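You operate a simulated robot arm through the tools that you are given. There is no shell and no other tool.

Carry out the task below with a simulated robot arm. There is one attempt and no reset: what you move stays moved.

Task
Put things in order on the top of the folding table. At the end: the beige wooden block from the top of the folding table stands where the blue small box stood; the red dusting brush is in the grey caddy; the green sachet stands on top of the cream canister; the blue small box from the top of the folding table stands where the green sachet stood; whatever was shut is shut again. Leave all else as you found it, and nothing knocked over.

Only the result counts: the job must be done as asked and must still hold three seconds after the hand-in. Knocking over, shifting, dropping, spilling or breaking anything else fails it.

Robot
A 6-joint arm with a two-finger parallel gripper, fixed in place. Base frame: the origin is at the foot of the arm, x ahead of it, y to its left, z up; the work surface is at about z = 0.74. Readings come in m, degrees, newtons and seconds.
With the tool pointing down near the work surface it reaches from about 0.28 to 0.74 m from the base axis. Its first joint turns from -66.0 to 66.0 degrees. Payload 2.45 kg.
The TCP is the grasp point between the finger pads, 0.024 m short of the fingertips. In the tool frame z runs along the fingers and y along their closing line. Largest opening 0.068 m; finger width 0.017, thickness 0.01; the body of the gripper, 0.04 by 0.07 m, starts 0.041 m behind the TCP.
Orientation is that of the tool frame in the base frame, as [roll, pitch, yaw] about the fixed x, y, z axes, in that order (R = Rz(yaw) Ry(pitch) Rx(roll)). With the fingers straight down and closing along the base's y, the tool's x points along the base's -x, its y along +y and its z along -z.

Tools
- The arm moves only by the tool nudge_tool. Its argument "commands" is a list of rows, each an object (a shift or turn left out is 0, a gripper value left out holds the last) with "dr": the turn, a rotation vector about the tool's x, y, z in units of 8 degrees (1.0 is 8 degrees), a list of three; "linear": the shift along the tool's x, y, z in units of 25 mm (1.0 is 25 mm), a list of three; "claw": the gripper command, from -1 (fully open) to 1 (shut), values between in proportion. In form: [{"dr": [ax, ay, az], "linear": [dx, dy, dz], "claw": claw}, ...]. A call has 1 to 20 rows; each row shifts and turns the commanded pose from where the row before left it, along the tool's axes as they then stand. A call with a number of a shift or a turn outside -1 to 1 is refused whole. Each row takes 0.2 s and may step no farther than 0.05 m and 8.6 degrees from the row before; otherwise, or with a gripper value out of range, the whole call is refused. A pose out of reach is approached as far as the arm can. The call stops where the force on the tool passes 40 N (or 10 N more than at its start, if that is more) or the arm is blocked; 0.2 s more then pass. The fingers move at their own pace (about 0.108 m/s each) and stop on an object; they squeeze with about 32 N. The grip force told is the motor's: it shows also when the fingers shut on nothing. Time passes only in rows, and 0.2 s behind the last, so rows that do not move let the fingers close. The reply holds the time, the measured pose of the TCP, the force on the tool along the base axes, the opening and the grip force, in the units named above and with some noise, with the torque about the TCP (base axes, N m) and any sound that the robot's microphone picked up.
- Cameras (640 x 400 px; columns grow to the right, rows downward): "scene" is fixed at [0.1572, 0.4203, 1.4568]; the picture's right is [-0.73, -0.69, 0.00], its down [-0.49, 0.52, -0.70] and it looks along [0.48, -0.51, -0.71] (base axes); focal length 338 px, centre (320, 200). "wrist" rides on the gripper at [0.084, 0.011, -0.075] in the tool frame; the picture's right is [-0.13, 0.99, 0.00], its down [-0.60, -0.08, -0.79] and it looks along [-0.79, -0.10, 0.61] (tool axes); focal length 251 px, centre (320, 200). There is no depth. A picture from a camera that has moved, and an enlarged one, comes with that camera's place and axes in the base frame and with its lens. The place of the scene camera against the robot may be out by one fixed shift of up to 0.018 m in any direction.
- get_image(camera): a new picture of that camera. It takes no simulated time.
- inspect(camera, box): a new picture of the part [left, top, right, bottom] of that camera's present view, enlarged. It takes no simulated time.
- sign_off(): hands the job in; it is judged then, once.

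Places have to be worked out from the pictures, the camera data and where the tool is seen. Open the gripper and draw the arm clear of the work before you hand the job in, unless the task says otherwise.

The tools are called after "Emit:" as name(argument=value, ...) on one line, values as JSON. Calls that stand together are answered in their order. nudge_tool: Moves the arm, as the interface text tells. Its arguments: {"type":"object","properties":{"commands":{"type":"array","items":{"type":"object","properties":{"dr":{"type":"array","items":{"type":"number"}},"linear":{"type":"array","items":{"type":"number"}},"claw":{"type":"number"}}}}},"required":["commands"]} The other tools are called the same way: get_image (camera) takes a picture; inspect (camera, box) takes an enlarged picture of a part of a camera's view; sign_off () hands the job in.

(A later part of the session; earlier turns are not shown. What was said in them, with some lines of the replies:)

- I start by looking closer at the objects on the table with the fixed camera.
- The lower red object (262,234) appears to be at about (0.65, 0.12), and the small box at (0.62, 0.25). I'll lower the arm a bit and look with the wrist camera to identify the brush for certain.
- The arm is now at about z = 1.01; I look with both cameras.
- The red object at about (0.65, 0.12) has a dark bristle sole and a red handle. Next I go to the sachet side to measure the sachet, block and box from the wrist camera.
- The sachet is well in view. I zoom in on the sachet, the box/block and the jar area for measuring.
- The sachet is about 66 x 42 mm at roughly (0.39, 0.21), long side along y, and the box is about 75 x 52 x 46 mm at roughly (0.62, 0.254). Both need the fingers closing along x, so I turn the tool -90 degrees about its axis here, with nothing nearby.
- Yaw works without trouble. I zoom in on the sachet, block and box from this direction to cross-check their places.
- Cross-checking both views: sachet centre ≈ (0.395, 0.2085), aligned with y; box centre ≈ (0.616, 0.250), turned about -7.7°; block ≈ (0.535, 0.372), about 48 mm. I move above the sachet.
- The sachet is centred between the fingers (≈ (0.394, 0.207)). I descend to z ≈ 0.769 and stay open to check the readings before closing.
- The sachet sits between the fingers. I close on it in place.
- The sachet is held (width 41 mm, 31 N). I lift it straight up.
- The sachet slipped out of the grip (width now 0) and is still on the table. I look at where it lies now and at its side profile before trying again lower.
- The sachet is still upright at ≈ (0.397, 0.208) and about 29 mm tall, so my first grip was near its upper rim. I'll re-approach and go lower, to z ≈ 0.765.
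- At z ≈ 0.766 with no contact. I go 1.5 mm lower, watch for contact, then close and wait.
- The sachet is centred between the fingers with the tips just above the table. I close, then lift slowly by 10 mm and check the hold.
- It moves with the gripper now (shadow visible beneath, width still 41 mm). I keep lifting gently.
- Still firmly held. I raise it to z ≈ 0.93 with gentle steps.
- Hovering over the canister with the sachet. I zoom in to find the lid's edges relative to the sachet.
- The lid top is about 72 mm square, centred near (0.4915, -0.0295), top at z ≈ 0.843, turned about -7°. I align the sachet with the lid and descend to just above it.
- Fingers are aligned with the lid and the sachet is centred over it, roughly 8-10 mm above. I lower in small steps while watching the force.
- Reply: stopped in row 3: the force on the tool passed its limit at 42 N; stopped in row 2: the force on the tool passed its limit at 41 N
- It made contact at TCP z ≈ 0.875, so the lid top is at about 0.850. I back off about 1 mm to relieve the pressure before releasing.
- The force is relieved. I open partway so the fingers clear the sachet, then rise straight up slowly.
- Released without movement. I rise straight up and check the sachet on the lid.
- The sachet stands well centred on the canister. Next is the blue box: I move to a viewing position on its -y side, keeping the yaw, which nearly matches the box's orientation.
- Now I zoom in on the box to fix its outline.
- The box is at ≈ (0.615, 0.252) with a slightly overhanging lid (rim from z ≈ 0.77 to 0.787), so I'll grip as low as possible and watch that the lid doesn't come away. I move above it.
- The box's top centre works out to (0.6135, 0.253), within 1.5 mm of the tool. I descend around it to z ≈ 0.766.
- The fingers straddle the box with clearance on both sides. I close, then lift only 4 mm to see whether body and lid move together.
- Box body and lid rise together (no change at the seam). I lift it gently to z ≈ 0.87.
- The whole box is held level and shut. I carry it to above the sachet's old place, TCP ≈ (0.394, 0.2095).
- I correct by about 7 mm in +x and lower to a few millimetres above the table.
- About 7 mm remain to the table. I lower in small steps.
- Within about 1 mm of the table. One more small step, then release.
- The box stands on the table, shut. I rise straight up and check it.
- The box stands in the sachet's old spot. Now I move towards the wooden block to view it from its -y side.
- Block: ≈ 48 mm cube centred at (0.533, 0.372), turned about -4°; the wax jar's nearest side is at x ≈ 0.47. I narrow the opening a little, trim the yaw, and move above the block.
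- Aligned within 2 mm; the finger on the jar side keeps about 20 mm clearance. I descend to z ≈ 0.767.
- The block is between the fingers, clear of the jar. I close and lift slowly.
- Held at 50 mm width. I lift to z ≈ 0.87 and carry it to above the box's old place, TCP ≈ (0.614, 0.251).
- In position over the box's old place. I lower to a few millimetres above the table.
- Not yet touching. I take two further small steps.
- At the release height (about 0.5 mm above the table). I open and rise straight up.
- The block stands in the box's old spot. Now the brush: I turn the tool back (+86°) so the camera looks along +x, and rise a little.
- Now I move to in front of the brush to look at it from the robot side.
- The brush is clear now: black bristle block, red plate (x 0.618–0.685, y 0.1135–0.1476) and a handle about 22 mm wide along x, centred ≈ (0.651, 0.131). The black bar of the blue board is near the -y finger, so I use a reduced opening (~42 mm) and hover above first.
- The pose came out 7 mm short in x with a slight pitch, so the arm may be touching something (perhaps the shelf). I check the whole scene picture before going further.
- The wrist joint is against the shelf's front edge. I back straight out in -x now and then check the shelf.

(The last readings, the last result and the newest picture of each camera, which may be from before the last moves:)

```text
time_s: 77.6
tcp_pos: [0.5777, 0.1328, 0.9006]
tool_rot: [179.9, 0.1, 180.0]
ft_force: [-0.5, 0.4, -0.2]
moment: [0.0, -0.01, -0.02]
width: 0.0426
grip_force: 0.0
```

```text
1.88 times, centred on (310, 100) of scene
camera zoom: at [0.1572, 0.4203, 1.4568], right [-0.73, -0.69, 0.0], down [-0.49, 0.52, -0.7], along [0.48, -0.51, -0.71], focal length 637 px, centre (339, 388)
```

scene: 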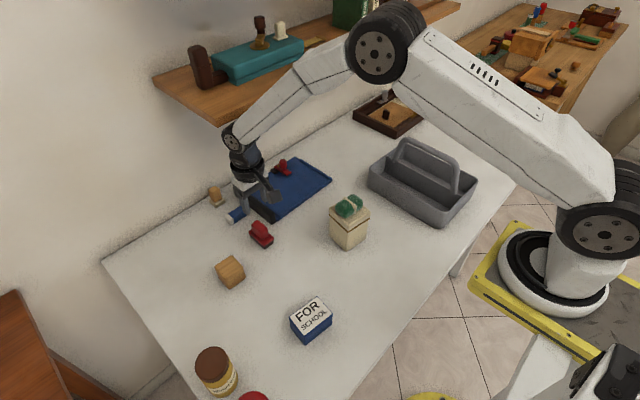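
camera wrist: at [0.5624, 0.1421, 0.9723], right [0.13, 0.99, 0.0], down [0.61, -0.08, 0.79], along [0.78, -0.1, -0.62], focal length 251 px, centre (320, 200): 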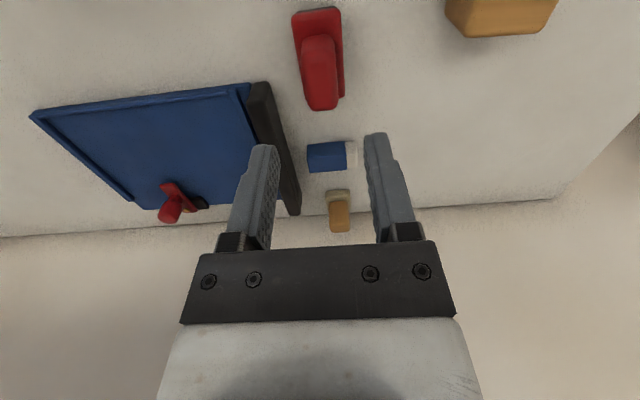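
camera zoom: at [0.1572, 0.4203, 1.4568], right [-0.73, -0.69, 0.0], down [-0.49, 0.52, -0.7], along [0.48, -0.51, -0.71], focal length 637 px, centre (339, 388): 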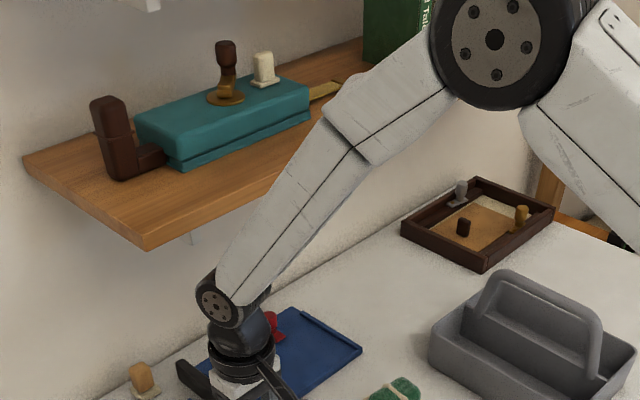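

Shelf and its contents look unchanged, and the arm is free again. I'll approach low instead: down to z ≈ 0.835 here, so the wrist passes well below the shelf, then forward over the brush.

Emit:
nudge_tool(commands=[{"linear": [0, 0, 0.6]}, {"linear": [0, 0, 0.7]}, {"linear": [0, 0, 0.7]}, {"linear": [0, 0, 0.6]}, {}])

Emit:
get_image(camera="wrist")

Emit:
inspect(camera="wrist", box=[240, 60, 400, 200])

Emit:
inspect(camera="scene", box=[140, 20, 340, 260])

```text
time_s: 78.8
tcp_pos: [0.5797, 0.1322, 0.8363]
tool_rot: [180.0, 0.2, -179.9]
ft_force: [0.7, 0.5, -0.5]
moment: [0.0, 0.0, -0.03]
width: 0.0426
grip_force: 0.0
```

```text
taken
camera wrist: at [0.4958, 0.1425, 0.9105], right [0.13, 0.99, 0.0], down [0.6, -0.08, 0.8], along [0.79, -0.1, -0.61], focal length 251 px, centre (320, 200)
```

wrist: 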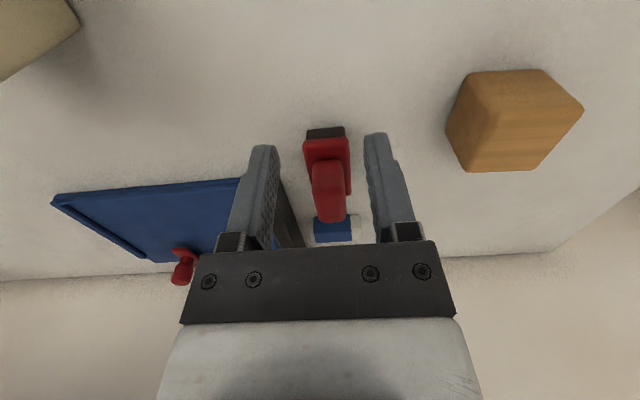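

```text
2.86 times, centred on (320, 130) of wrist
camera zoom: at [0.4958, 0.1425, 0.9105], right [0.13, 0.99, 0.0], down [0.6, -0.08, 0.8], along [0.79, -0.1, -0.61], focal length 718 px, centre (320, 400)
```

zoom: 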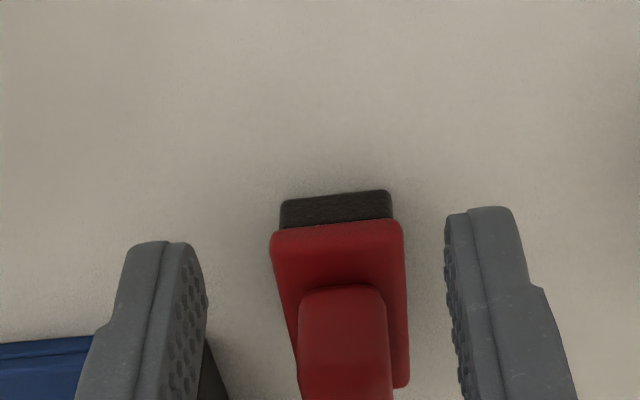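

```text
1.67 times, centred on (240, 140) of scene
camera zoom: at [0.1572, 0.4203, 1.4568], right [-0.73, -0.69, 0.0], down [-0.49, 0.52, -0.7], along [0.48, -0.51, -0.71], focal length 564 px, centre (453, 300)
```

zoom: 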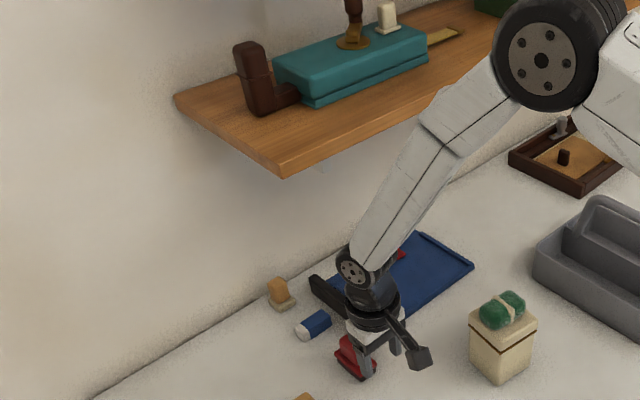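

The handle centre is at y ≈ 0.130, and the wrist is now well below the shelf. I move forward over the brush at this height.

Emit:
nudge_tool(commands=[{"linear": [-0.5, -0.02, 0]}, {"linear": [-0.6, -0.02, 0]}, {"linear": [-0.6, -0.02, 0]}, {"linear": [-0.6, 0, 0]}, {"linear": [-0.55, 0, 0]}, {}])

Emit:
get_image(camera="wrist")

Emit:
inspect(camera="scene", box=[140, 60, 340, 260])

```text
time_s: 80.2
tcp_pos: [0.6524, 0.1311, 0.8366]
tool_rot: [-179.9, 0.2, 180.0]
ft_force: [-0.1, -0.1, 0.4]
moment: [0.0, -0.02, 0.02]
width: 0.0427
grip_force: 0.1
```

```text
taken
camera wrist: at [0.5691, 0.1416, 0.9115], right [0.13, 0.99, 0.0], down [0.6, -0.08, 0.79], along [0.79, -0.1, -0.61], focal length 251 px, centre (320, 200)
```

wrist: 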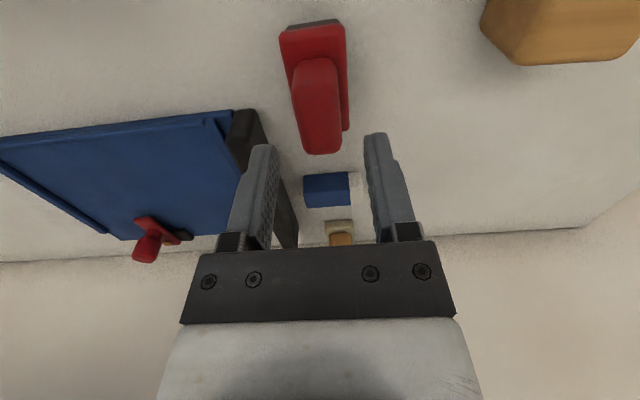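

```text
2.00 times, centred on (240, 160) of scene
camera zoom: at [0.1572, 0.4203, 1.4568], right [-0.73, -0.69, 0.0], down [-0.49, 0.52, -0.7], along [0.48, -0.51, -0.71], focal length 677 px, centre (480, 280)
```

zoom: 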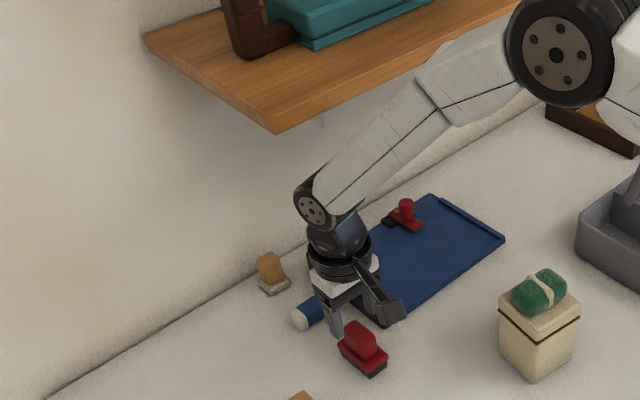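

The full pose was reached this time. I zoom in to judge the heights of plate and handle before descending.

Emit:
inspect(camera="wrist", box=[260, 10, 380, 160])

Emit:
inspect(camera="scene", box=[230, 200, 300, 260])

```text
2.67 times, centred on (320, 85) of wrist
camera zoom: at [0.5691, 0.1416, 0.9115], right [0.13, 0.99, 0.0], down [0.6, -0.08, 0.79], along [0.79, -0.1, -0.61], focal length 670 px, centre (320, 507)
```

zoom: 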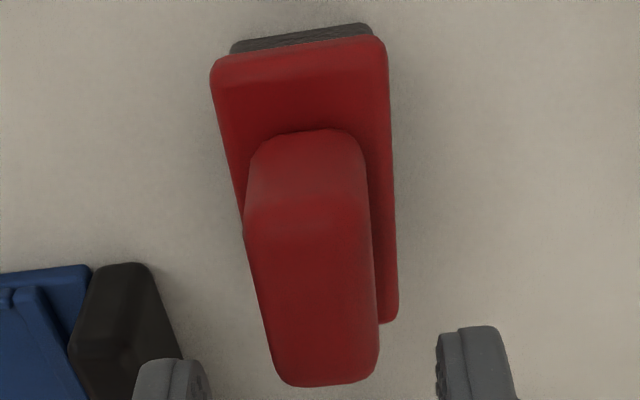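

```text
6.67 times, centred on (265, 230) of scene
camera zoom: at [0.1572, 0.4203, 1.4568], right [-0.73, -0.69, 0.0], down [-0.49, 0.52, -0.7], along [0.48, -0.51, -0.71], focal length 2256 px, centre (687, 0)
```

zoom: 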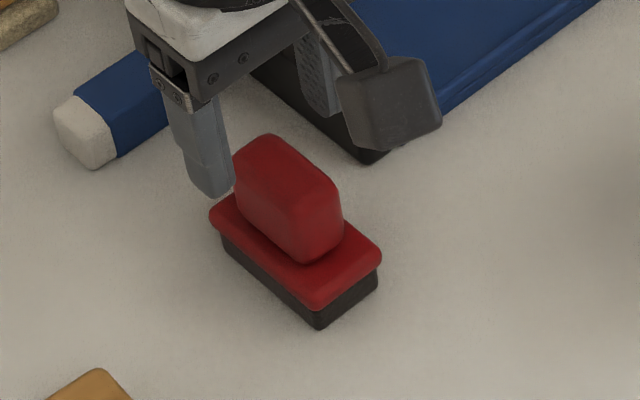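

Plate top is about z 0.762 and handle top about 0.798, handle 22 mm wide at y ≈ 0.130. I descend to TCP z ≈ 0.791, so the tips sit just above the plate.

Emit:
nudge_tool(commands=[{"linear": [0, -0.02, 0.4]}, {"linear": [0, 0, 0.5]}, {"linear": [0, 0, 0.5]}, {"linear": [0, 0, 0.3]}, {"linear": [0, 0, 0.12]}, {}])

Emit:
inspect(camera="wrist", box=[220, 40, 420, 260])

Emit:
inspect(camera="scene", box=[220, 180, 310, 260])

```text
time_s: 81.6
tcp_pos: [0.6512, 0.129, 0.79]
tool_rot: [-180.0, 0.3, -179.9]
ft_force: [0.7, 0.6, 0.4]
moment: [0.01, -0.01, -0.03]
width: 0.0425
grip_force: 0.0
```

```text
1.82 times, centred on (320, 150) of wrist
camera zoom: at [0.5682, 0.1404, 0.8656], right [0.13, 0.99, 0.0], down [0.6, -0.08, 0.79], along [0.79, -0.1, -0.61], focal length 457 px, centre (320, 291)
```

zoom: 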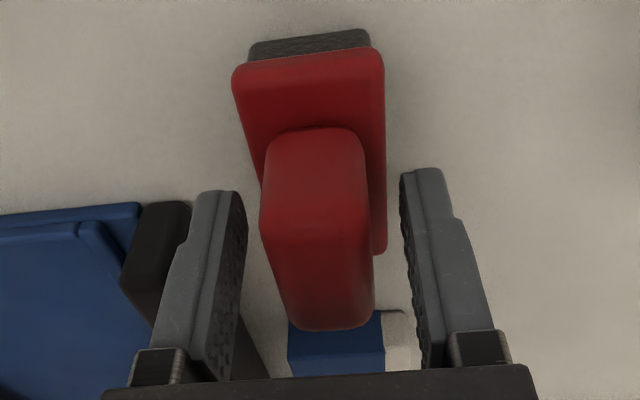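

```text
5.00 times, centred on (265, 220) of scene
camera zoom: at [0.1572, 0.4203, 1.4568], right [-0.73, -0.69, 0.0], down [-0.49, 0.52, -0.7], along [0.48, -0.51, -0.71], focal length 1692 px, centre (595, 100)
```

zoom: 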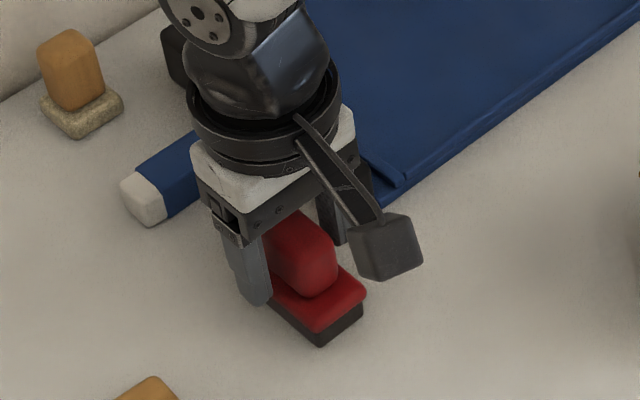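

The fingers straddle the handle above the plate. I close and lift 5 mm to test the hold.

Emit:
nudge_tool(commands=[{"claw": 1}, {}, {}, {}, {"linear": [0, 0, -0.1]}, {"linear": [0, 0, -0.1]}, {}])

Emit:
inspect(camera="wrist", box=[220, 40, 420, 260])

Emit:
inspect(camera="scene", box=[220, 180, 310, 260])

```text
time_s: 83.2
tcp_pos: [0.6519, 0.1291, 0.7947]
tool_rot: [180.0, 0.3, 179.9]
ft_force: [-0.5, 0.3, -0.4]
moment: [0.01, 0.01, -0.02]
width: 0.0231
grip_force: 31.8
```

```text
1.82 times, centred on (320, 150) of wrist
camera zoom: at [0.5682, 0.1405, 0.8699], right [0.13, 0.99, 0.0], down [0.6, -0.08, 0.8], along [0.79, -0.1, -0.61], focal length 457 px, centre (320, 291)
```

zoom: 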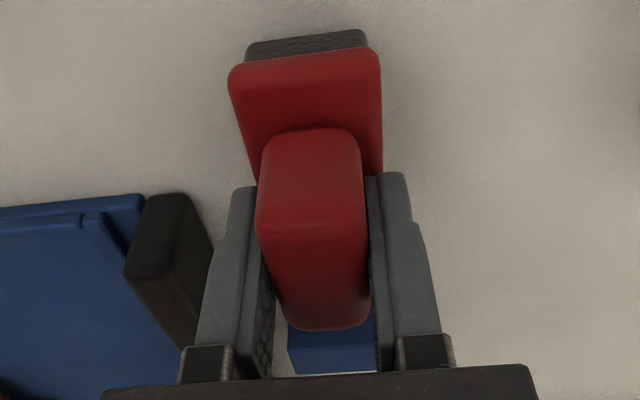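

```text
5.00 times, centred on (265, 220) of scene
camera zoom: at [0.1572, 0.4203, 1.4568], right [-0.73, -0.69, 0.0], down [-0.49, 0.52, -0.7], along [0.48, -0.51, -0.71], focal length 1692 px, centre (595, 100)
```

zoom: 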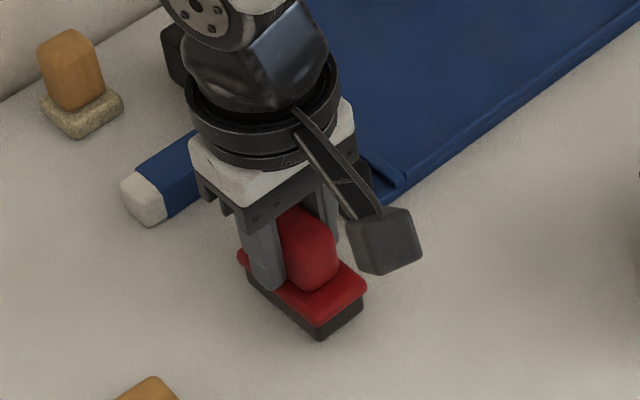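

The brush is held and lifts cleanly. I raise it 30 mm, then retreat in -x from under the shelf before going higher.

Emit:
nudge_tool(commands=[{"linear": [0, 0, -0.2]}, {"linear": [0, 0, -0.35]}, {"linear": [0, 0, -0.4]}, {"linear": [0, 0, -0.25]}, {"linear": [0.25, 0, 0]}, {"linear": [0.5, 0, 0]}, {"linear": [0.5, 0, 0]}, {"linear": [0.5, 0, 0]}, {"linear": [0.5, 0, 0]}, {"linear": [0.5, 0, 0]}, {"linear": [0.5, 0, 0]}, {"linear": [0.5, 0, -0.2]}, {"linear": [0.4, 0, -0.4]}, {"linear": [0.2, 0, -0.4]}, {}])

Emit:
get_image(camera="wrist")

Emit:
get_image(camera="scene")

```text
time_s: 86.4
tcp_pos: [0.54, 0.1304, 0.8495]
tool_rot: [-179.9, 0.2, 179.9]
ft_force: [0.0, -0.4, -1.3]
moment: [-0.01, 0.03, 0.01]
width: 0.0233
grip_force: 31.7
```

```text
taken
camera wrist: at [0.4581, 0.1406, 0.925], right [0.13, 0.99, 0.0], down [0.6, -0.08, 0.79], along [0.79, -0.1, -0.61], focal length 251 px, centre (320, 200)
```

wrist: 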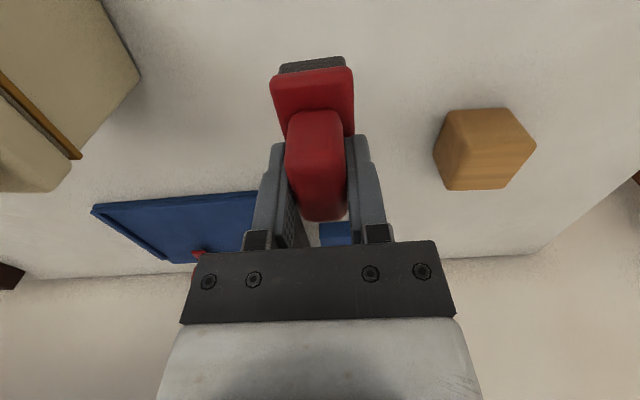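

```text
taken
```

scene: 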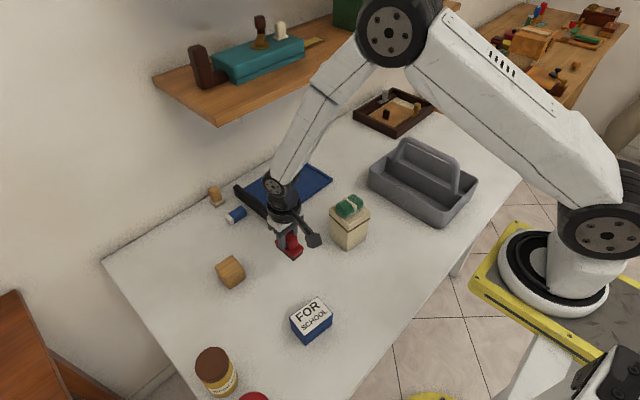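

The brush is secure and the shelf unchanged. I rise to z ≈ 0.96, clear above the sachet, and then travel towards the caddy.

Emit:
nudge_tool(commands=[{"linear": [0.2, 0, -0.4]}, {"linear": [0.3, 0, -0.5]}, {"linear": [0.3, 0, -0.5]}, {"linear": [0.3, 0, -0.5]}, {"linear": [0.3, 0, -0.5]}, {"linear": [0.3, 0, -0.5]}, {"linear": [0.3, 0, -0.5]}, {"linear": [0.3, 0, -0.5]}, {"linear": [0.3, 0, -0.3]}, {"linear": [0.3, 0, -0.2]}, {}])

Emit:
nudge_tool(commands=[{"linear": [0.2, -0.3, 0]}, {"linear": [0.25, -0.6, 0]}, {"linear": [0.25, -0.7, 0]}, {"linear": [0.25, -0.7, 0]}, {"linear": [0.25, -0.7, 0]}, {"linear": [0.25, -0.7, 0]}, {"linear": [0.25, -0.7, 0]}, {"linear": [0.25, -0.7, 0]}, {"linear": [0.25, -0.7, 0]}, {"linear": [0.25, -0.7, 0]}, {"linear": [0.25, -0.7, 0]}, {"linear": [0.25, -0.7, 0]}, {"linear": [0.25, -0.7, 0]}, {"linear": [0.25, -0.7, 0]}, {"linear": [0.25, -0.7, 0]}, {"linear": [0.25, -0.7, 0]}, {"linear": [0.25, -0.6, 0]}, {"linear": [0.2, -0.4, 0]}, {}])

Emit:
get_image(camera="wrist")

Emit:
get_image(camera="scene")

```text
time_s: 88.8
tcp_pos: [0.4701, 0.1311, 0.959]
tool_rot: [-179.9, 0.1, -180.0]
ft_force: [0.0, 0.4, -0.7]
moment: [0.02, 0.03, -0.01]
width: 0.0232
grip_force: 31.8
```

```text
time_s: 92.8
tcp_pos: [0.3619, -0.1621, 0.9597]
tool_rot: [-179.9, 0.3, -180.0]
ft_force: [-0.2, -0.3, -0.9]
moment: [0.02, 0.02, 0.0]
width: 0.0233
grip_force: 31.8
```

```text
taken
camera wrist: at [0.2772, -0.1509, 1.0348], right [0.13, 0.99, 0.0], down [0.6, -0.08, 0.79], along [0.79, -0.1, -0.61], focal length 251 px, centre (320, 200)
```

wrist: 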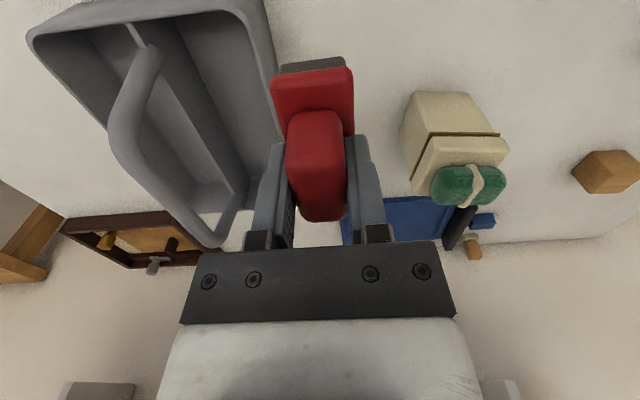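

```text
taken
```

scene: 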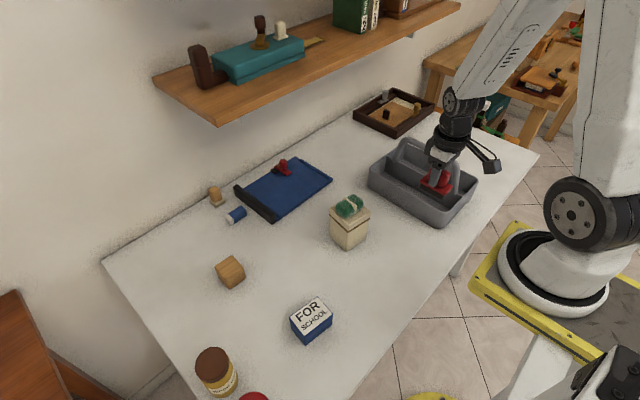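

The caddy is in view. I zoom in to measure the near (+y) compartment and the handle arch.

Emit:
inspect(camera="wrist", box=[10, 0, 330, 250])

Emit:
inspect(camera="scene", box=[350, 100, 520, 240])

```text
1.60 times, centred on (170, 125) of wrist
camera zoom: at [0.2772, -0.1509, 1.0348], right [0.13, 0.99, 0.0], down [0.6, -0.08, 0.79], along [0.79, -0.1, -0.61], focal length 402 px, centre (560, 320)
```

zoom: 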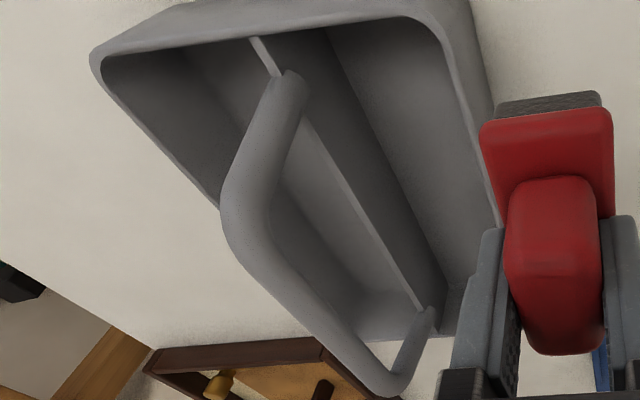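

```text
2.86 times, centred on (435, 170) of scene
camera zoom: at [0.1572, 0.4203, 1.4568], right [-0.73, -0.69, 0.0], down [-0.49, 0.52, -0.7], along [0.48, -0.51, -0.71], focal length 967 px, centre (-9, 286)
```

zoom: 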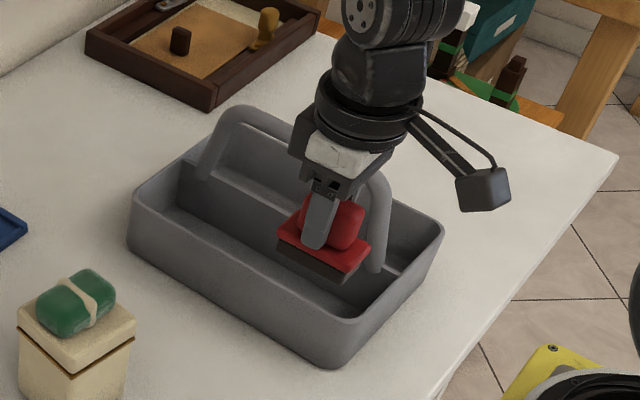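

Measured: caddy rim z ≈ 0.81, divider/arch plane at y ≈ -0.318 (at x = 0.45), arch top z ≈ 0.885, near compartment about y -0.315 to -0.243. I'll set the brush lengthwise at about (0.45, -0.263), aligned with the caddy (turn -2.6°), keeping the gripper body clear of the arch.

Emit:
nudge_tool(commands=[{"linear": [-0.3, -0.35, 0]}, {"linear": [-0.5, -0.57, 0]}, {"linear": [-0.5, -0.57, 0]}, {"linear": [-0.5, -0.57, 0]}, {"linear": [-0.5, -0.57, 0]}, {"linear": [-0.5, -0.57, 0]}, {"linear": [-0.5, -0.57, 0]}, {"linear": [-0.22, -0.27, 0]}, {"dr": [0, 0, 0.33]}, {}])

Emit:
get_image(camera="wrist")

Emit:
get_image(camera="scene")

Emit:
inspect(camera="scene", box=[350, 100, 520, 240])

```text
time_s: 95.0
tcp_pos: [0.4488, -0.2632, 0.9605]
tool_rot: [-180.0, 0.3, 177.2]
ft_force: [0.1, -0.5, -0.2]
moment: [-0.03, -0.04, -0.02]
width: 0.0233
grip_force: 32.5
```

```text
taken
camera wrist: at [0.365, -0.248, 1.035], right [0.18, 0.98, 0.0], down [0.6, -0.11, 0.79], along [0.78, -0.14, -0.61], focal length 251 px, centre (320, 200)
```

wrist: 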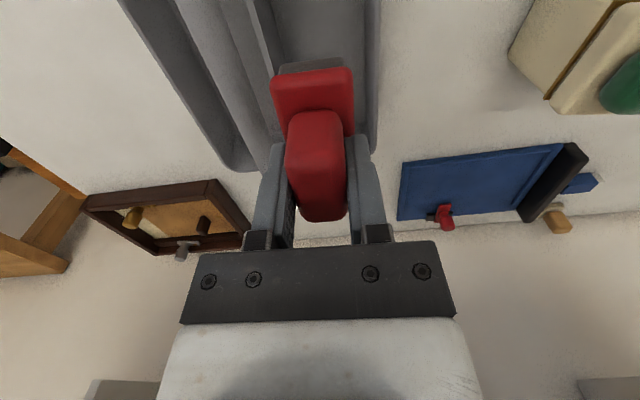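

```text
taken
```

scene: 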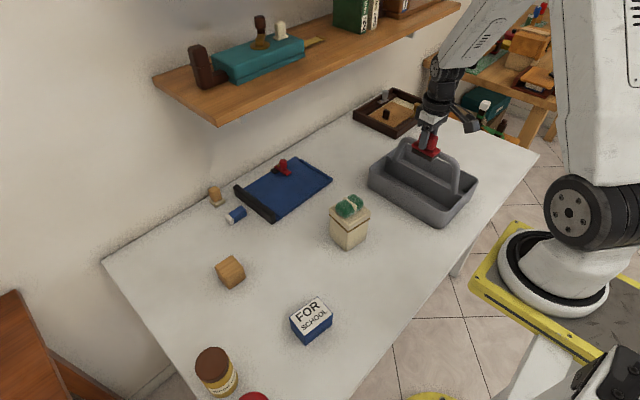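

```text
2.86 times, centred on (435, 170) of scene
camera zoom: at [0.1572, 0.4203, 1.4568], right [-0.73, -0.69, 0.0], down [-0.49, 0.52, -0.7], along [0.48, -0.51, -0.71], focal length 967 px, centre (-9, 286)
```

zoom: 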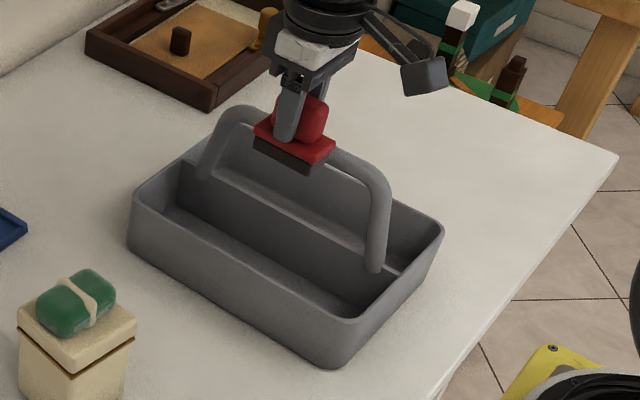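

I want a surer fix on the arch and walls. I back off toward the robot so the wrist camera looks along the compartment.

Emit:
nudge_tool(commands=[{"linear": [0.3, 0, -0.4]}, {"linear": [0.55, -0.2, -0.4]}, {"linear": [0.55, -0.2, 0]}, {"linear": [0.55, -0.2, 0]}, {"linear": [0.55, -0.2, 0]}, {"linear": [0.55, -0.2, 0]}, {"linear": [0.55, -0.2, 0]}, {"linear": [0.55, -0.2, 0]}, {}])

Emit:
get_image(camera="wrist")

Emit:
inspect(camera="wrist", box=[180, 0, 420, 200])

```text
time_s: 97.0
tcp_pos: [0.3435, -0.2931, 0.9784]
tool_rot: [179.9, 0.3, 177.4]
ft_force: [1.1, -0.9, -0.3]
moment: [-0.01, 0.0, 0.0]
width: 0.0233
grip_force: 32.1
```

```text
taken
camera wrist: at [0.2597, -0.2783, 1.0537], right [0.17, 0.98, 0.0], down [0.6, -0.11, 0.8], along [0.78, -0.14, -0.61], focal length 251 px, centre (320, 200)
```

wrist: 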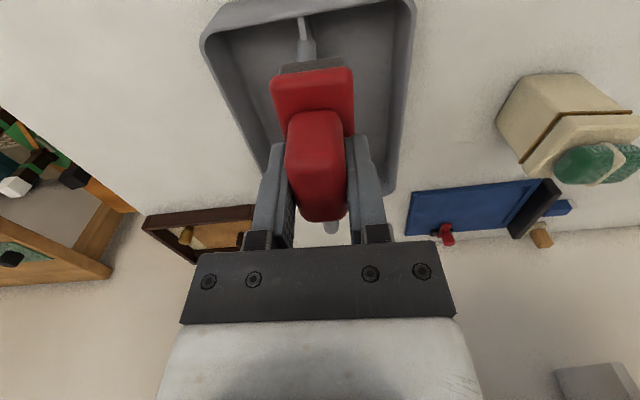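

```text
2.00 times, centred on (300, 100) of wrist
camera zoom: at [0.2597, -0.2783, 1.0537], right [0.17, 0.98, 0.0], down [0.6, -0.11, 0.8], along [0.78, -0.14, -0.61], focal length 503 px, centre (360, 400)
```

zoom: 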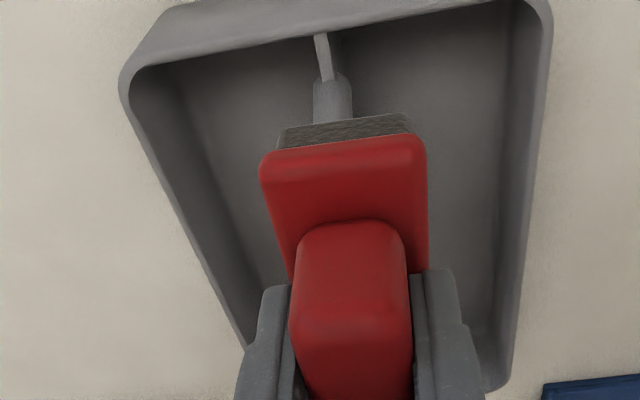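

Both wrist views agree: rim z ≈ 0.80, divider at y ≈ -0.3135 and +y wall inner ≈ -0.224 (at x = 0.45). So I target (0.45, -0.258), which leaves about 11 mm between gripper body and arch, and go back over it.

Emit:
nudge_tool(commands=[{"linear": [-0.3, 0.15, 0]}, {"linear": [-0.55, 0.2, 0]}, {"linear": [-0.55, 0.2, 0]}, {"linear": [-0.55, 0.2, 0.1]}, {"linear": [-0.55, 0.2, 0.2]}, {"linear": [-0.55, 0.2, 0.2]}, {"linear": [-0.55, 0.22, 0.2]}, {"linear": [-0.55, 0.22, 0]}, {}])

Emit:
nudge_tool(commands=[{"linear": [0, 0, 0.4]}, {"linear": [0, 0, 0.5]}, {"linear": [0, 0, 0.5]}, {"linear": [0, 0, 0.5]}, {"linear": [0, 0, 0.5]}, {"linear": [0, 0, 0.4]}, {}])

Emit:
get_image(camera="wrist")

Emit:
inspect(camera="scene", box=[350, 100, 520, 240])

```text
time_s: 99.0
tcp_pos: [0.4465, -0.2585, 0.9624]
tool_rot: [180.0, 0.2, 177.4]
ft_force: [0.0, 0.3, -0.6]
moment: [-0.04, 0.0, -0.02]
width: 0.0232
grip_force: 32.3
```

```text
time_s: 100.6
tcp_pos: [0.4484, -0.2598, 0.8918]
tool_rot: [180.0, 0.3, 177.3]
ft_force: [-0.5, -0.4, -0.5]
moment: [-0.02, -0.05, -0.03]
width: 0.0234
grip_force: 32.4
```

```text
taken
camera wrist: at [0.3658, -0.2444, 0.9672], right [0.18, 0.98, 0.0], down [0.6, -0.11, 0.8], along [0.78, -0.14, -0.61], focal length 251 px, centre (320, 200)
```

wrist: 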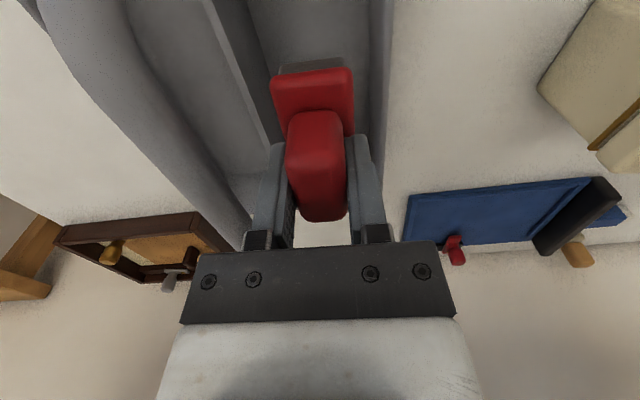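

```text
2.86 times, centred on (435, 170) of scene
camera zoom: at [0.1572, 0.4203, 1.4568], right [-0.73, -0.69, 0.0], down [-0.49, 0.52, -0.7], along [0.48, -0.51, -0.71], focal length 967 px, centre (-9, 286)
```

zoom: 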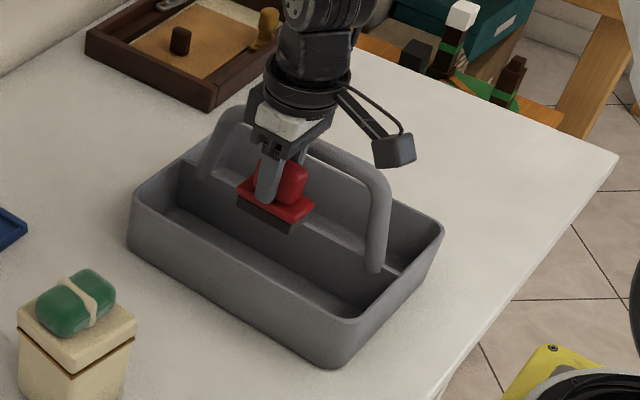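

Brush is over the near compartment with clearance to wall (≈ 16 mm at the rim) and body-to-arch about 9 mm. I lower in stages, watching the forces.

Emit:
nudge_tool(commands=[{"linear": [0, 0.02, 0.3]}, {"linear": [0, 0.02, 0.4]}, {"linear": [0, 0, 0.4]}, {"linear": [0, 0, 0.4]}, {"linear": [0, 0, 0.3]}, {}])

Emit:
get_image(camera="wrist")

Emit:
inspect(camera="scene", box=[370, 110, 490, 230])

```text
time_s: 102.0
tcp_pos: [0.4478, -0.2573, 0.8462]
tool_rot: [179.9, 0.1, 177.4]
ft_force: [-0.2, -1.2, 0.6]
moment: [0.0, -0.01, 0.02]
width: 0.0234
grip_force: 31.9
```

```text
taken
camera wrist: at [0.3647, -0.2426, 0.9223], right [0.17, 0.98, 0.0], down [0.6, -0.11, 0.79], along [0.78, -0.14, -0.61], focal length 251 px, centre (320, 200)
```

wrist: 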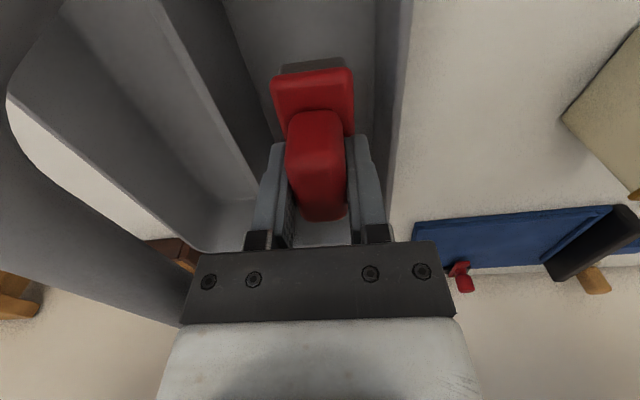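

```text
3.33 times, centred on (430, 170) of scene
camera zoom: at [0.1572, 0.4203, 1.4568], right [-0.73, -0.69, 0.0], down [-0.49, 0.52, -0.7], along [0.48, -0.51, -0.71], focal length 1128 px, centre (-47, 300)
```

zoom: 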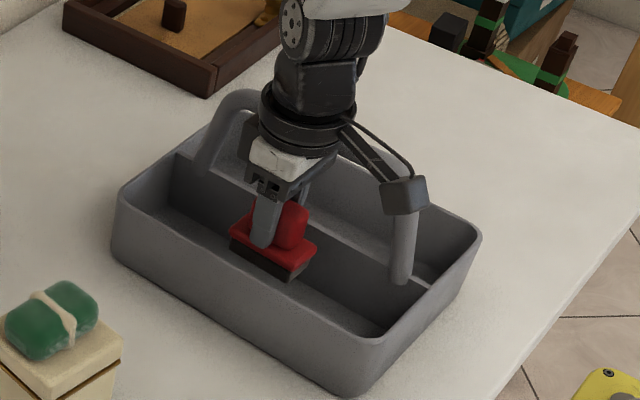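

Everything clear so far. I continue down slowly to just above the caddy floor.

Emit:
nudge_tool(commands=[{"linear": [0, 0.02, 0.3]}, {"linear": [0, 0, 0.3]}, {"linear": [0, 0, 0.3]}, {"linear": [0, 0, 0.3]}, {"linear": [0, 0, 0.2]}, {}])

Emit:
get_image(camera="wrist")

Emit:
inspect(camera="scene", box=[370, 110, 490, 230])

```text
time_s: 103.4
tcp_pos: [0.4482, -0.2573, 0.8121]
tool_rot: [-180.0, 0.2, 177.4]
ft_force: [0.4, 0.1, 0.0]
moment: [-0.02, -0.01, -0.01]
width: 0.0231
grip_force: 31.8
```

```text
taken
camera wrist: at [0.3655, -0.2422, 0.8875], right [0.17, 0.98, 0.0], down [0.6, -0.11, 0.8], along [0.78, -0.14, -0.61], focal length 251 px, centre (320, 200)
```

wrist: 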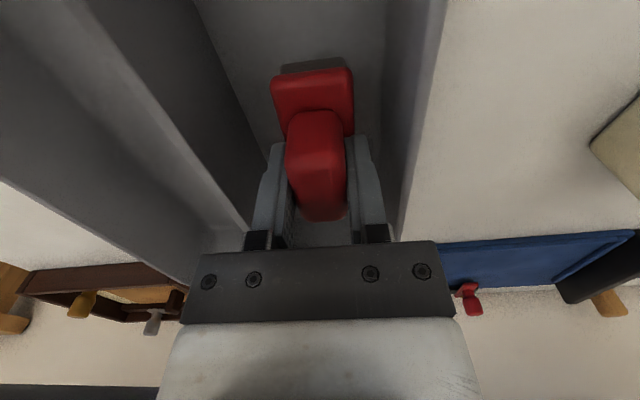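

```text
3.33 times, centred on (430, 170) of scene
camera zoom: at [0.1572, 0.4203, 1.4568], right [-0.73, -0.69, 0.0], down [-0.49, 0.52, -0.7], along [0.48, -0.51, -0.71], focal length 1128 px, centre (-47, 300)
```

zoom: 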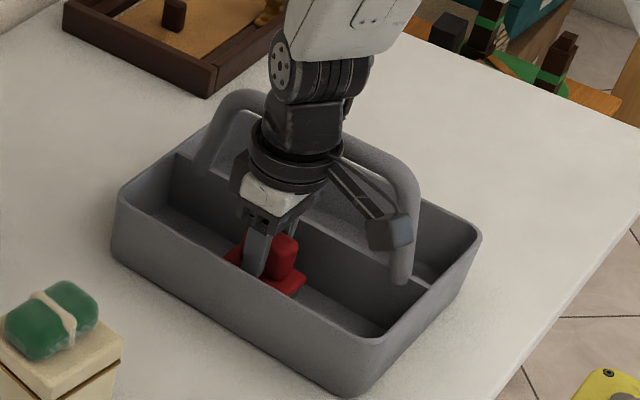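

Nearly down; the brush's underside is around z 0.762. I go in small steps to find the floor.

Emit:
nudge_tool(commands=[{"linear": [0, 0, 0.15]}, {"linear": [0, 0, 0.15]}, {}])

Emit:
nudge_tool(commands=[{"linear": [0, 0, 0.08]}, {}])

```text
time_s: 104.2
tcp_pos: [0.4478, -0.2579, 0.8049]
tool_rot: [180.0, 0.2, 177.3]
ft_force: [0.2, 0.0, -0.3]
moment: [0.0, -0.02, -0.03]
width: 0.0233
grip_force: 32.0
```

```text
time_s: 104.8
tcp_pos: [0.449, -0.2571, 0.8027]
tool_rot: [-180.0, 0.2, 177.4]
ft_force: [-0.6, 0.4, -1.1]
moment: [0.01, -0.02, -0.05]
width: 0.0232
grip_force: 31.6
```

No contact yet at z ≈ 0.803. I continue in small steps.

Emit:
nudge_tool(commands=[{"linear": [0, 0, 0.08]}, {}])

Emit:
nudge_tool(commands=[{"linear": [0, 0, 0.06]}, {}])

Emit:
inspect(camera="wrist", box=[220, 30, 420, 240])

```text
time_s: 105.4
tcp_pos: [0.4499, -0.2581, 0.8002]
tool_rot: [-179.9, 0.3, 177.4]
ft_force: [0.7, -0.5, -1.0]
moment: [-0.03, 0.0, -0.01]
width: 0.0232
grip_force: 31.3
```

```text
time_s: 106.0
tcp_pos: [0.4481, -0.2587, 0.7993]
tool_rot: [-180.0, 0.3, 177.4]
ft_force: [-0.5, -0.3, -1.1]
moment: [-0.01, -0.05, 0.02]
width: 0.023
grip_force: 31.7
```

```text
1.90 times, centred on (320, 135) of wrist
camera zoom: at [0.3658, -0.2431, 0.8745], right [0.17, 0.98, 0.0], down [0.6, -0.11, 0.8], along [0.78, -0.14, -0.61], focal length 479 px, centre (320, 324)
```

zoom: 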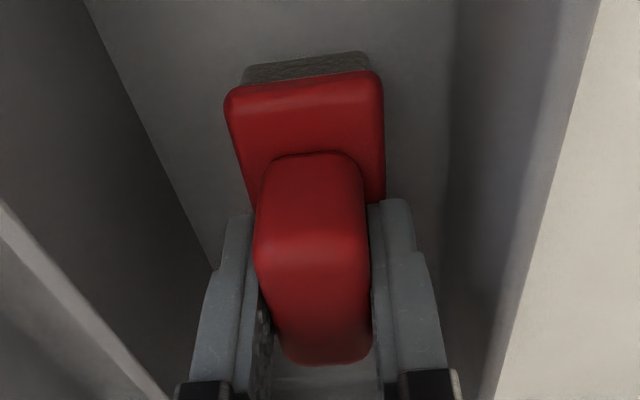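

Still no contact. Two more small steps.

Emit:
nudge_tool(commands=[{"linear": [0, 0, 0.06]}, {}])

Emit:
nudge_tool(commands=[{"linear": [0, 0, 0.05]}, {}])

```text
time_s: 106.6
tcp_pos: [0.4495, -0.2586, 0.7978]
tool_rot: [-180.0, 0.2, 177.2]
ft_force: [0.0, -0.1, 0.2]
moment: [0.01, 0.0, -0.04]
width: 0.0231
grip_force: 31.8
```

```text
time_s: 107.2
tcp_pos: [0.4498, -0.2563, 0.7976]
tool_rot: [179.9, 0.1, 177.2]
ft_force: [1.0, -0.7, -0.2]
moment: [0.0, 0.0, 0.01]
width: 0.0231
grip_force: 32.3
```

Readings suggest the underside is at ≈ 0.746. One more small step, then check the force.

Emit:
nudge_tool(commands=[{"linear": [0, 0, 0.05]}, {}])

Emit:
inspect(camera="wrist", box=[270, 30, 370, 110])

```text
time_s: 107.8
tcp_pos: [0.4485, -0.2573, 0.7956]
tool_rot: [180.0, 0.2, 177.3]
ft_force: [-2.6, 2.5, 13.5]
moment: [0.13, 0.21, 0.04]
width: 0.0233
grip_force: 31.5
```

```text
5.00 times, centred on (320, 70) of wrist
camera zoom: at [0.3663, -0.2424, 0.8705], right [0.17, 0.98, 0.0], down [0.6, -0.11, 0.8], along [0.78, -0.14, -0.61], focal length 1257 px, centre (320, 850)
```

zoom: 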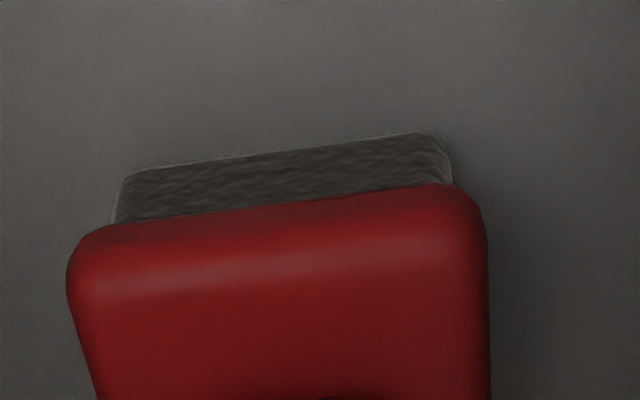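

Contact with the caddy floor (13 N). I relieve it slightly and open only as far as needed (≈ 36 mm).

Emit:
nudge_tool(commands=[{"linear": [0, 0, -0.035]}, {}])

Emit:
nudge_tool(commands=[{"claw": 0.2}, {"claw": 0.05}, {"claw": -0.05}, {}, {}])

Emit:
inspect(camera="wrist", box=[220, 30, 420, 240])

```text
time_s: 108.4
tcp_pos: [0.4493, -0.2588, 0.7951]
tool_rot: [-179.9, 0.2, 177.3]
ft_force: [-0.3, 0.8, 8.5]
moment: [0.04, 0.09, 0.02]
width: 0.0232
grip_force: 32.1
```

```text
time_s: 109.6
tcp_pos: [0.4495, -0.2574, 0.7955]
tool_rot: [180.0, 0.3, 177.2]
ft_force: [-0.2, 0.7, 0.9]
moment: [0.0, 0.0, 0.04]
width: 0.0358
grip_force: 0.1
```

```text
1.90 times, centred on (320, 135) of wrist
camera zoom: at [0.3662, -0.2424, 0.8705], right [0.17, 0.98, 0.0], down [0.6, -0.11, 0.8], along [0.78, -0.14, -0.61], focal length 479 px, centre (320, 324)
```

zoom: 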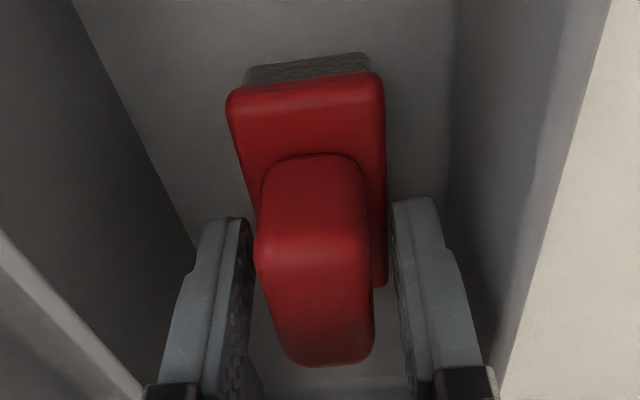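

The brush stands flat in the compartment and the fingers are free of the handle. I rise straight up.

Emit:
nudge_tool(commands=[{"linear": [0, 0, -0.2]}, {"linear": [0, 0, -0.3]}, {"linear": [0, 0, -0.4]}, {"linear": [0, 0, -0.4]}, {"linear": [0, 0, -0.5]}, {"linear": [0, 0, -0.6]}, {"linear": [0, 0, -0.7]}, {"linear": [0, 0, -0.8]}, {"linear": [0, 0, -0.8]}, {"linear": [0, 0, -0.8]}, {"linear": [0, 0, -0.8]}, {"linear": [0, 0, -0.8]}, {}])

Emit:
get_image(camera="wrist")

Emit:
get_image(camera="scene")

```text
time_s: 112.4
tcp_pos: [0.4501, -0.2566, 0.974]
tool_rot: [180.0, 0.1, 177.3]
ft_force: [-0.2, 0.2, -0.6]
moment: [-0.02, 0.0, 0.02]
width: 0.0357
grip_force: 0.0
```

```text
taken
camera wrist: at [0.366, -0.2422, 1.0489], right [0.17, 0.98, 0.0], down [0.6, -0.11, 0.79], along [0.78, -0.14, -0.61], focal length 251 px, centre (320, 200)
```

wrist: 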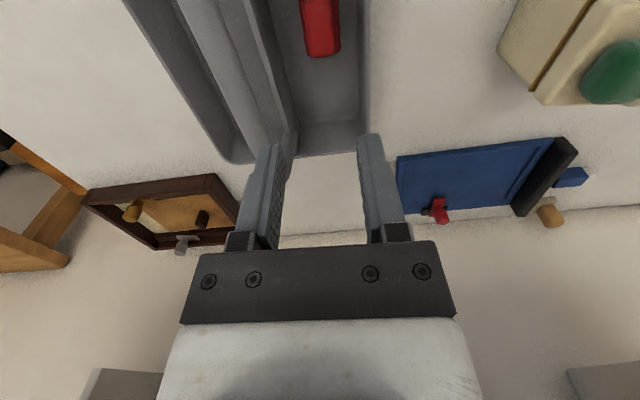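

```text
taken
```

scene: 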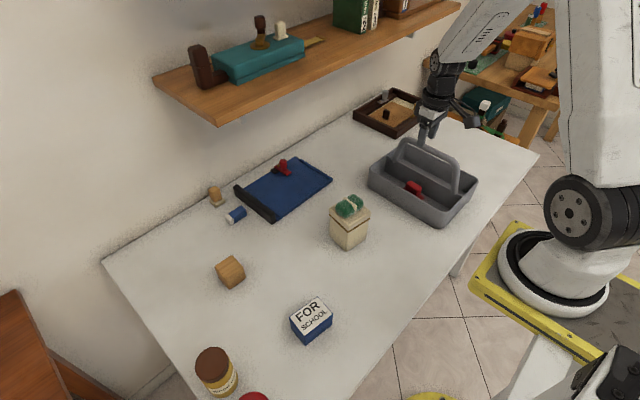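

The brush is in the caddy. I open the gripper fully, raise the arm clear, and compare the final scene with the start.

Emit:
nudge_tool(commands=[{"linear": [0.3, 0, -0.8], "claw": -1}, {"linear": [0.4, 0, -0.9]}, {"linear": [0.5, 0, -0.9]}, {"linear": [0.5, 0.3, -0.9]}, {"linear": [0.5, 0.6, -0.9]}, {"linear": [0.5, 0.8, -0.8]}, {"linear": [0.4, 0.8, -0.8]}, {"linear": [0.2, 0.8, -0.6]}, {"linear": [0, 0.8, -0.4]}, {"linear": [0, 0.8, 0]}, {}])

Emit:
get_image(camera="scene")

Emit:
inspect(camera="scene", box=[310, 110, 500, 260])

Emit:
inspect(camera="scene", box=[180, 230, 340, 400])

Emit:
inspect(camera="scene", box=[180, 140, 340, 240])

Emit:
get_image(camera="wrist")

```text
time_s: 114.8
tcp_pos: [0.3727, -0.1302, 1.1492]
tool_rot: [-180.0, 0.2, 177.4]
ft_force: [-0.2, -0.1, 0.3]
moment: [0.0, 0.01, 0.0]
width: 0.0679
grip_force: 0.1
```

```text
taken
```

scene: 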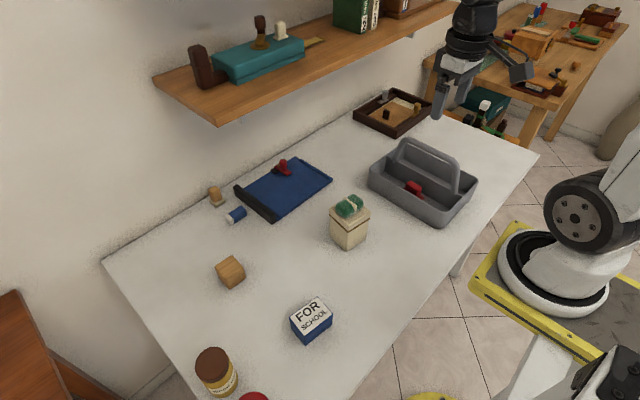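

```text
2.67 times, centred on (405, 185) of scene
camera zoom: at [0.1572, 0.4203, 1.4568], right [-0.73, -0.69, 0.0], down [-0.49, 0.52, -0.7], along [0.48, -0.51, -0.71], focal length 902 px, centre (93, 240)
```

zoom: 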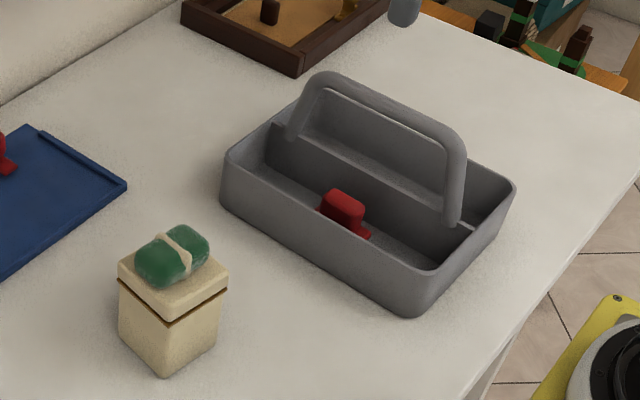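

```text
2.35 times, centred on (260, 315) of scene
camera zoom: at [0.1572, 0.4203, 1.4568], right [-0.73, -0.69, 0.0], down [-0.49, 0.52, -0.7], along [0.48, -0.51, -0.71], focal length 796 px, centre (461, -71)
```

zoom: 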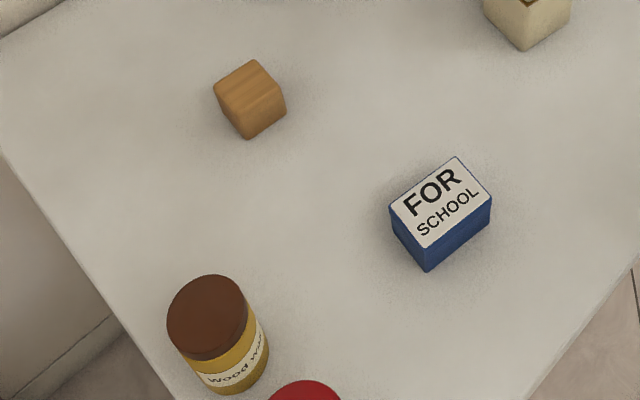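

```text
4.00 times, centred on (260, 190) of scene
camera zoom: at [0.1572, 0.4203, 1.4568], right [-0.73, -0.69, 0.0], down [-0.49, 0.52, -0.7], along [0.48, -0.51, -0.71], focal length 1354 px, centre (560, 240)
```

zoom: 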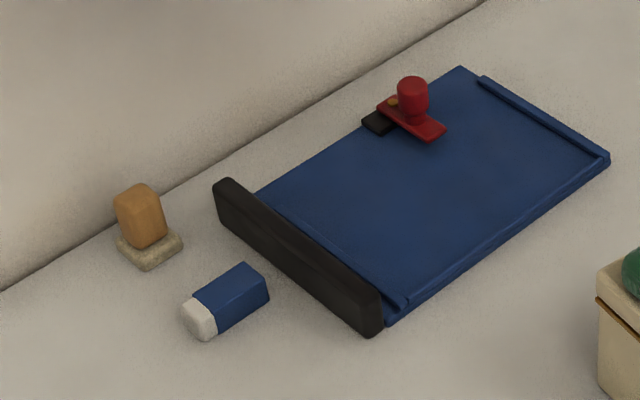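

```text
taken
camera wrist: at [0.2887, -0.1152, 1.2234], right [0.17, 0.98, 0.0], down [0.6, -0.11, 0.8], along [0.78, -0.14, -0.61], focal length 251 px, centre (320, 200)
```

wrist: 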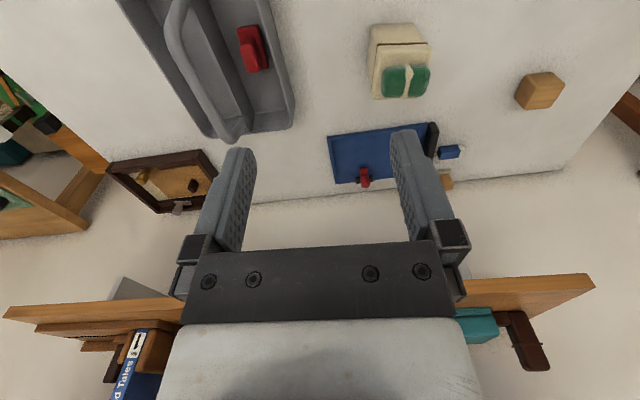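

The pictures show the block in the box's old place and the shut box in the sachet's. The sachet is on the canister, the brush is in the caddy, and everything else, including shelf, board, jars and caddy, looks unchanged. The gripper is open and the arm is clear, so I hand in.

Emit:
sign_off()

```text
The job is handed in.
```

The job is handed in, and the last pictures before hand-in show every item where you asked:

- **Wooden block:** it stands where the blue box stood, within about 7 mm by my estimate.
- **Blue box:** it stands where the green sachet stood, within about 5 mm, and its lid stayed shut throughout.
- **Green sachet:** it is centred on top of the cream canister, whose lid is still on.
- **Red dusting brush:** it sits flat in the caddy's compartment nearest the canister.

Three things went wrong along the way, none with visible effect:

- **Sachet slip:** the sachet slipped out of the gripper on the first lift. It stayed upright, and I picked it up again from about the same spot.
- **Shelf contact:** while moving over the brush, the arm's wrist pressed briefly against the wall shelf. I backed off and approached lower. The shelf and everything on it look the same as at the start.
- **Firm set-down:** setting the sachet on the canister pressed down hard enough (just over 40 N) to trip the force stop twice. The canister does not appear to have moved.

The gripper was open and the arm clear of the table at hand-in.
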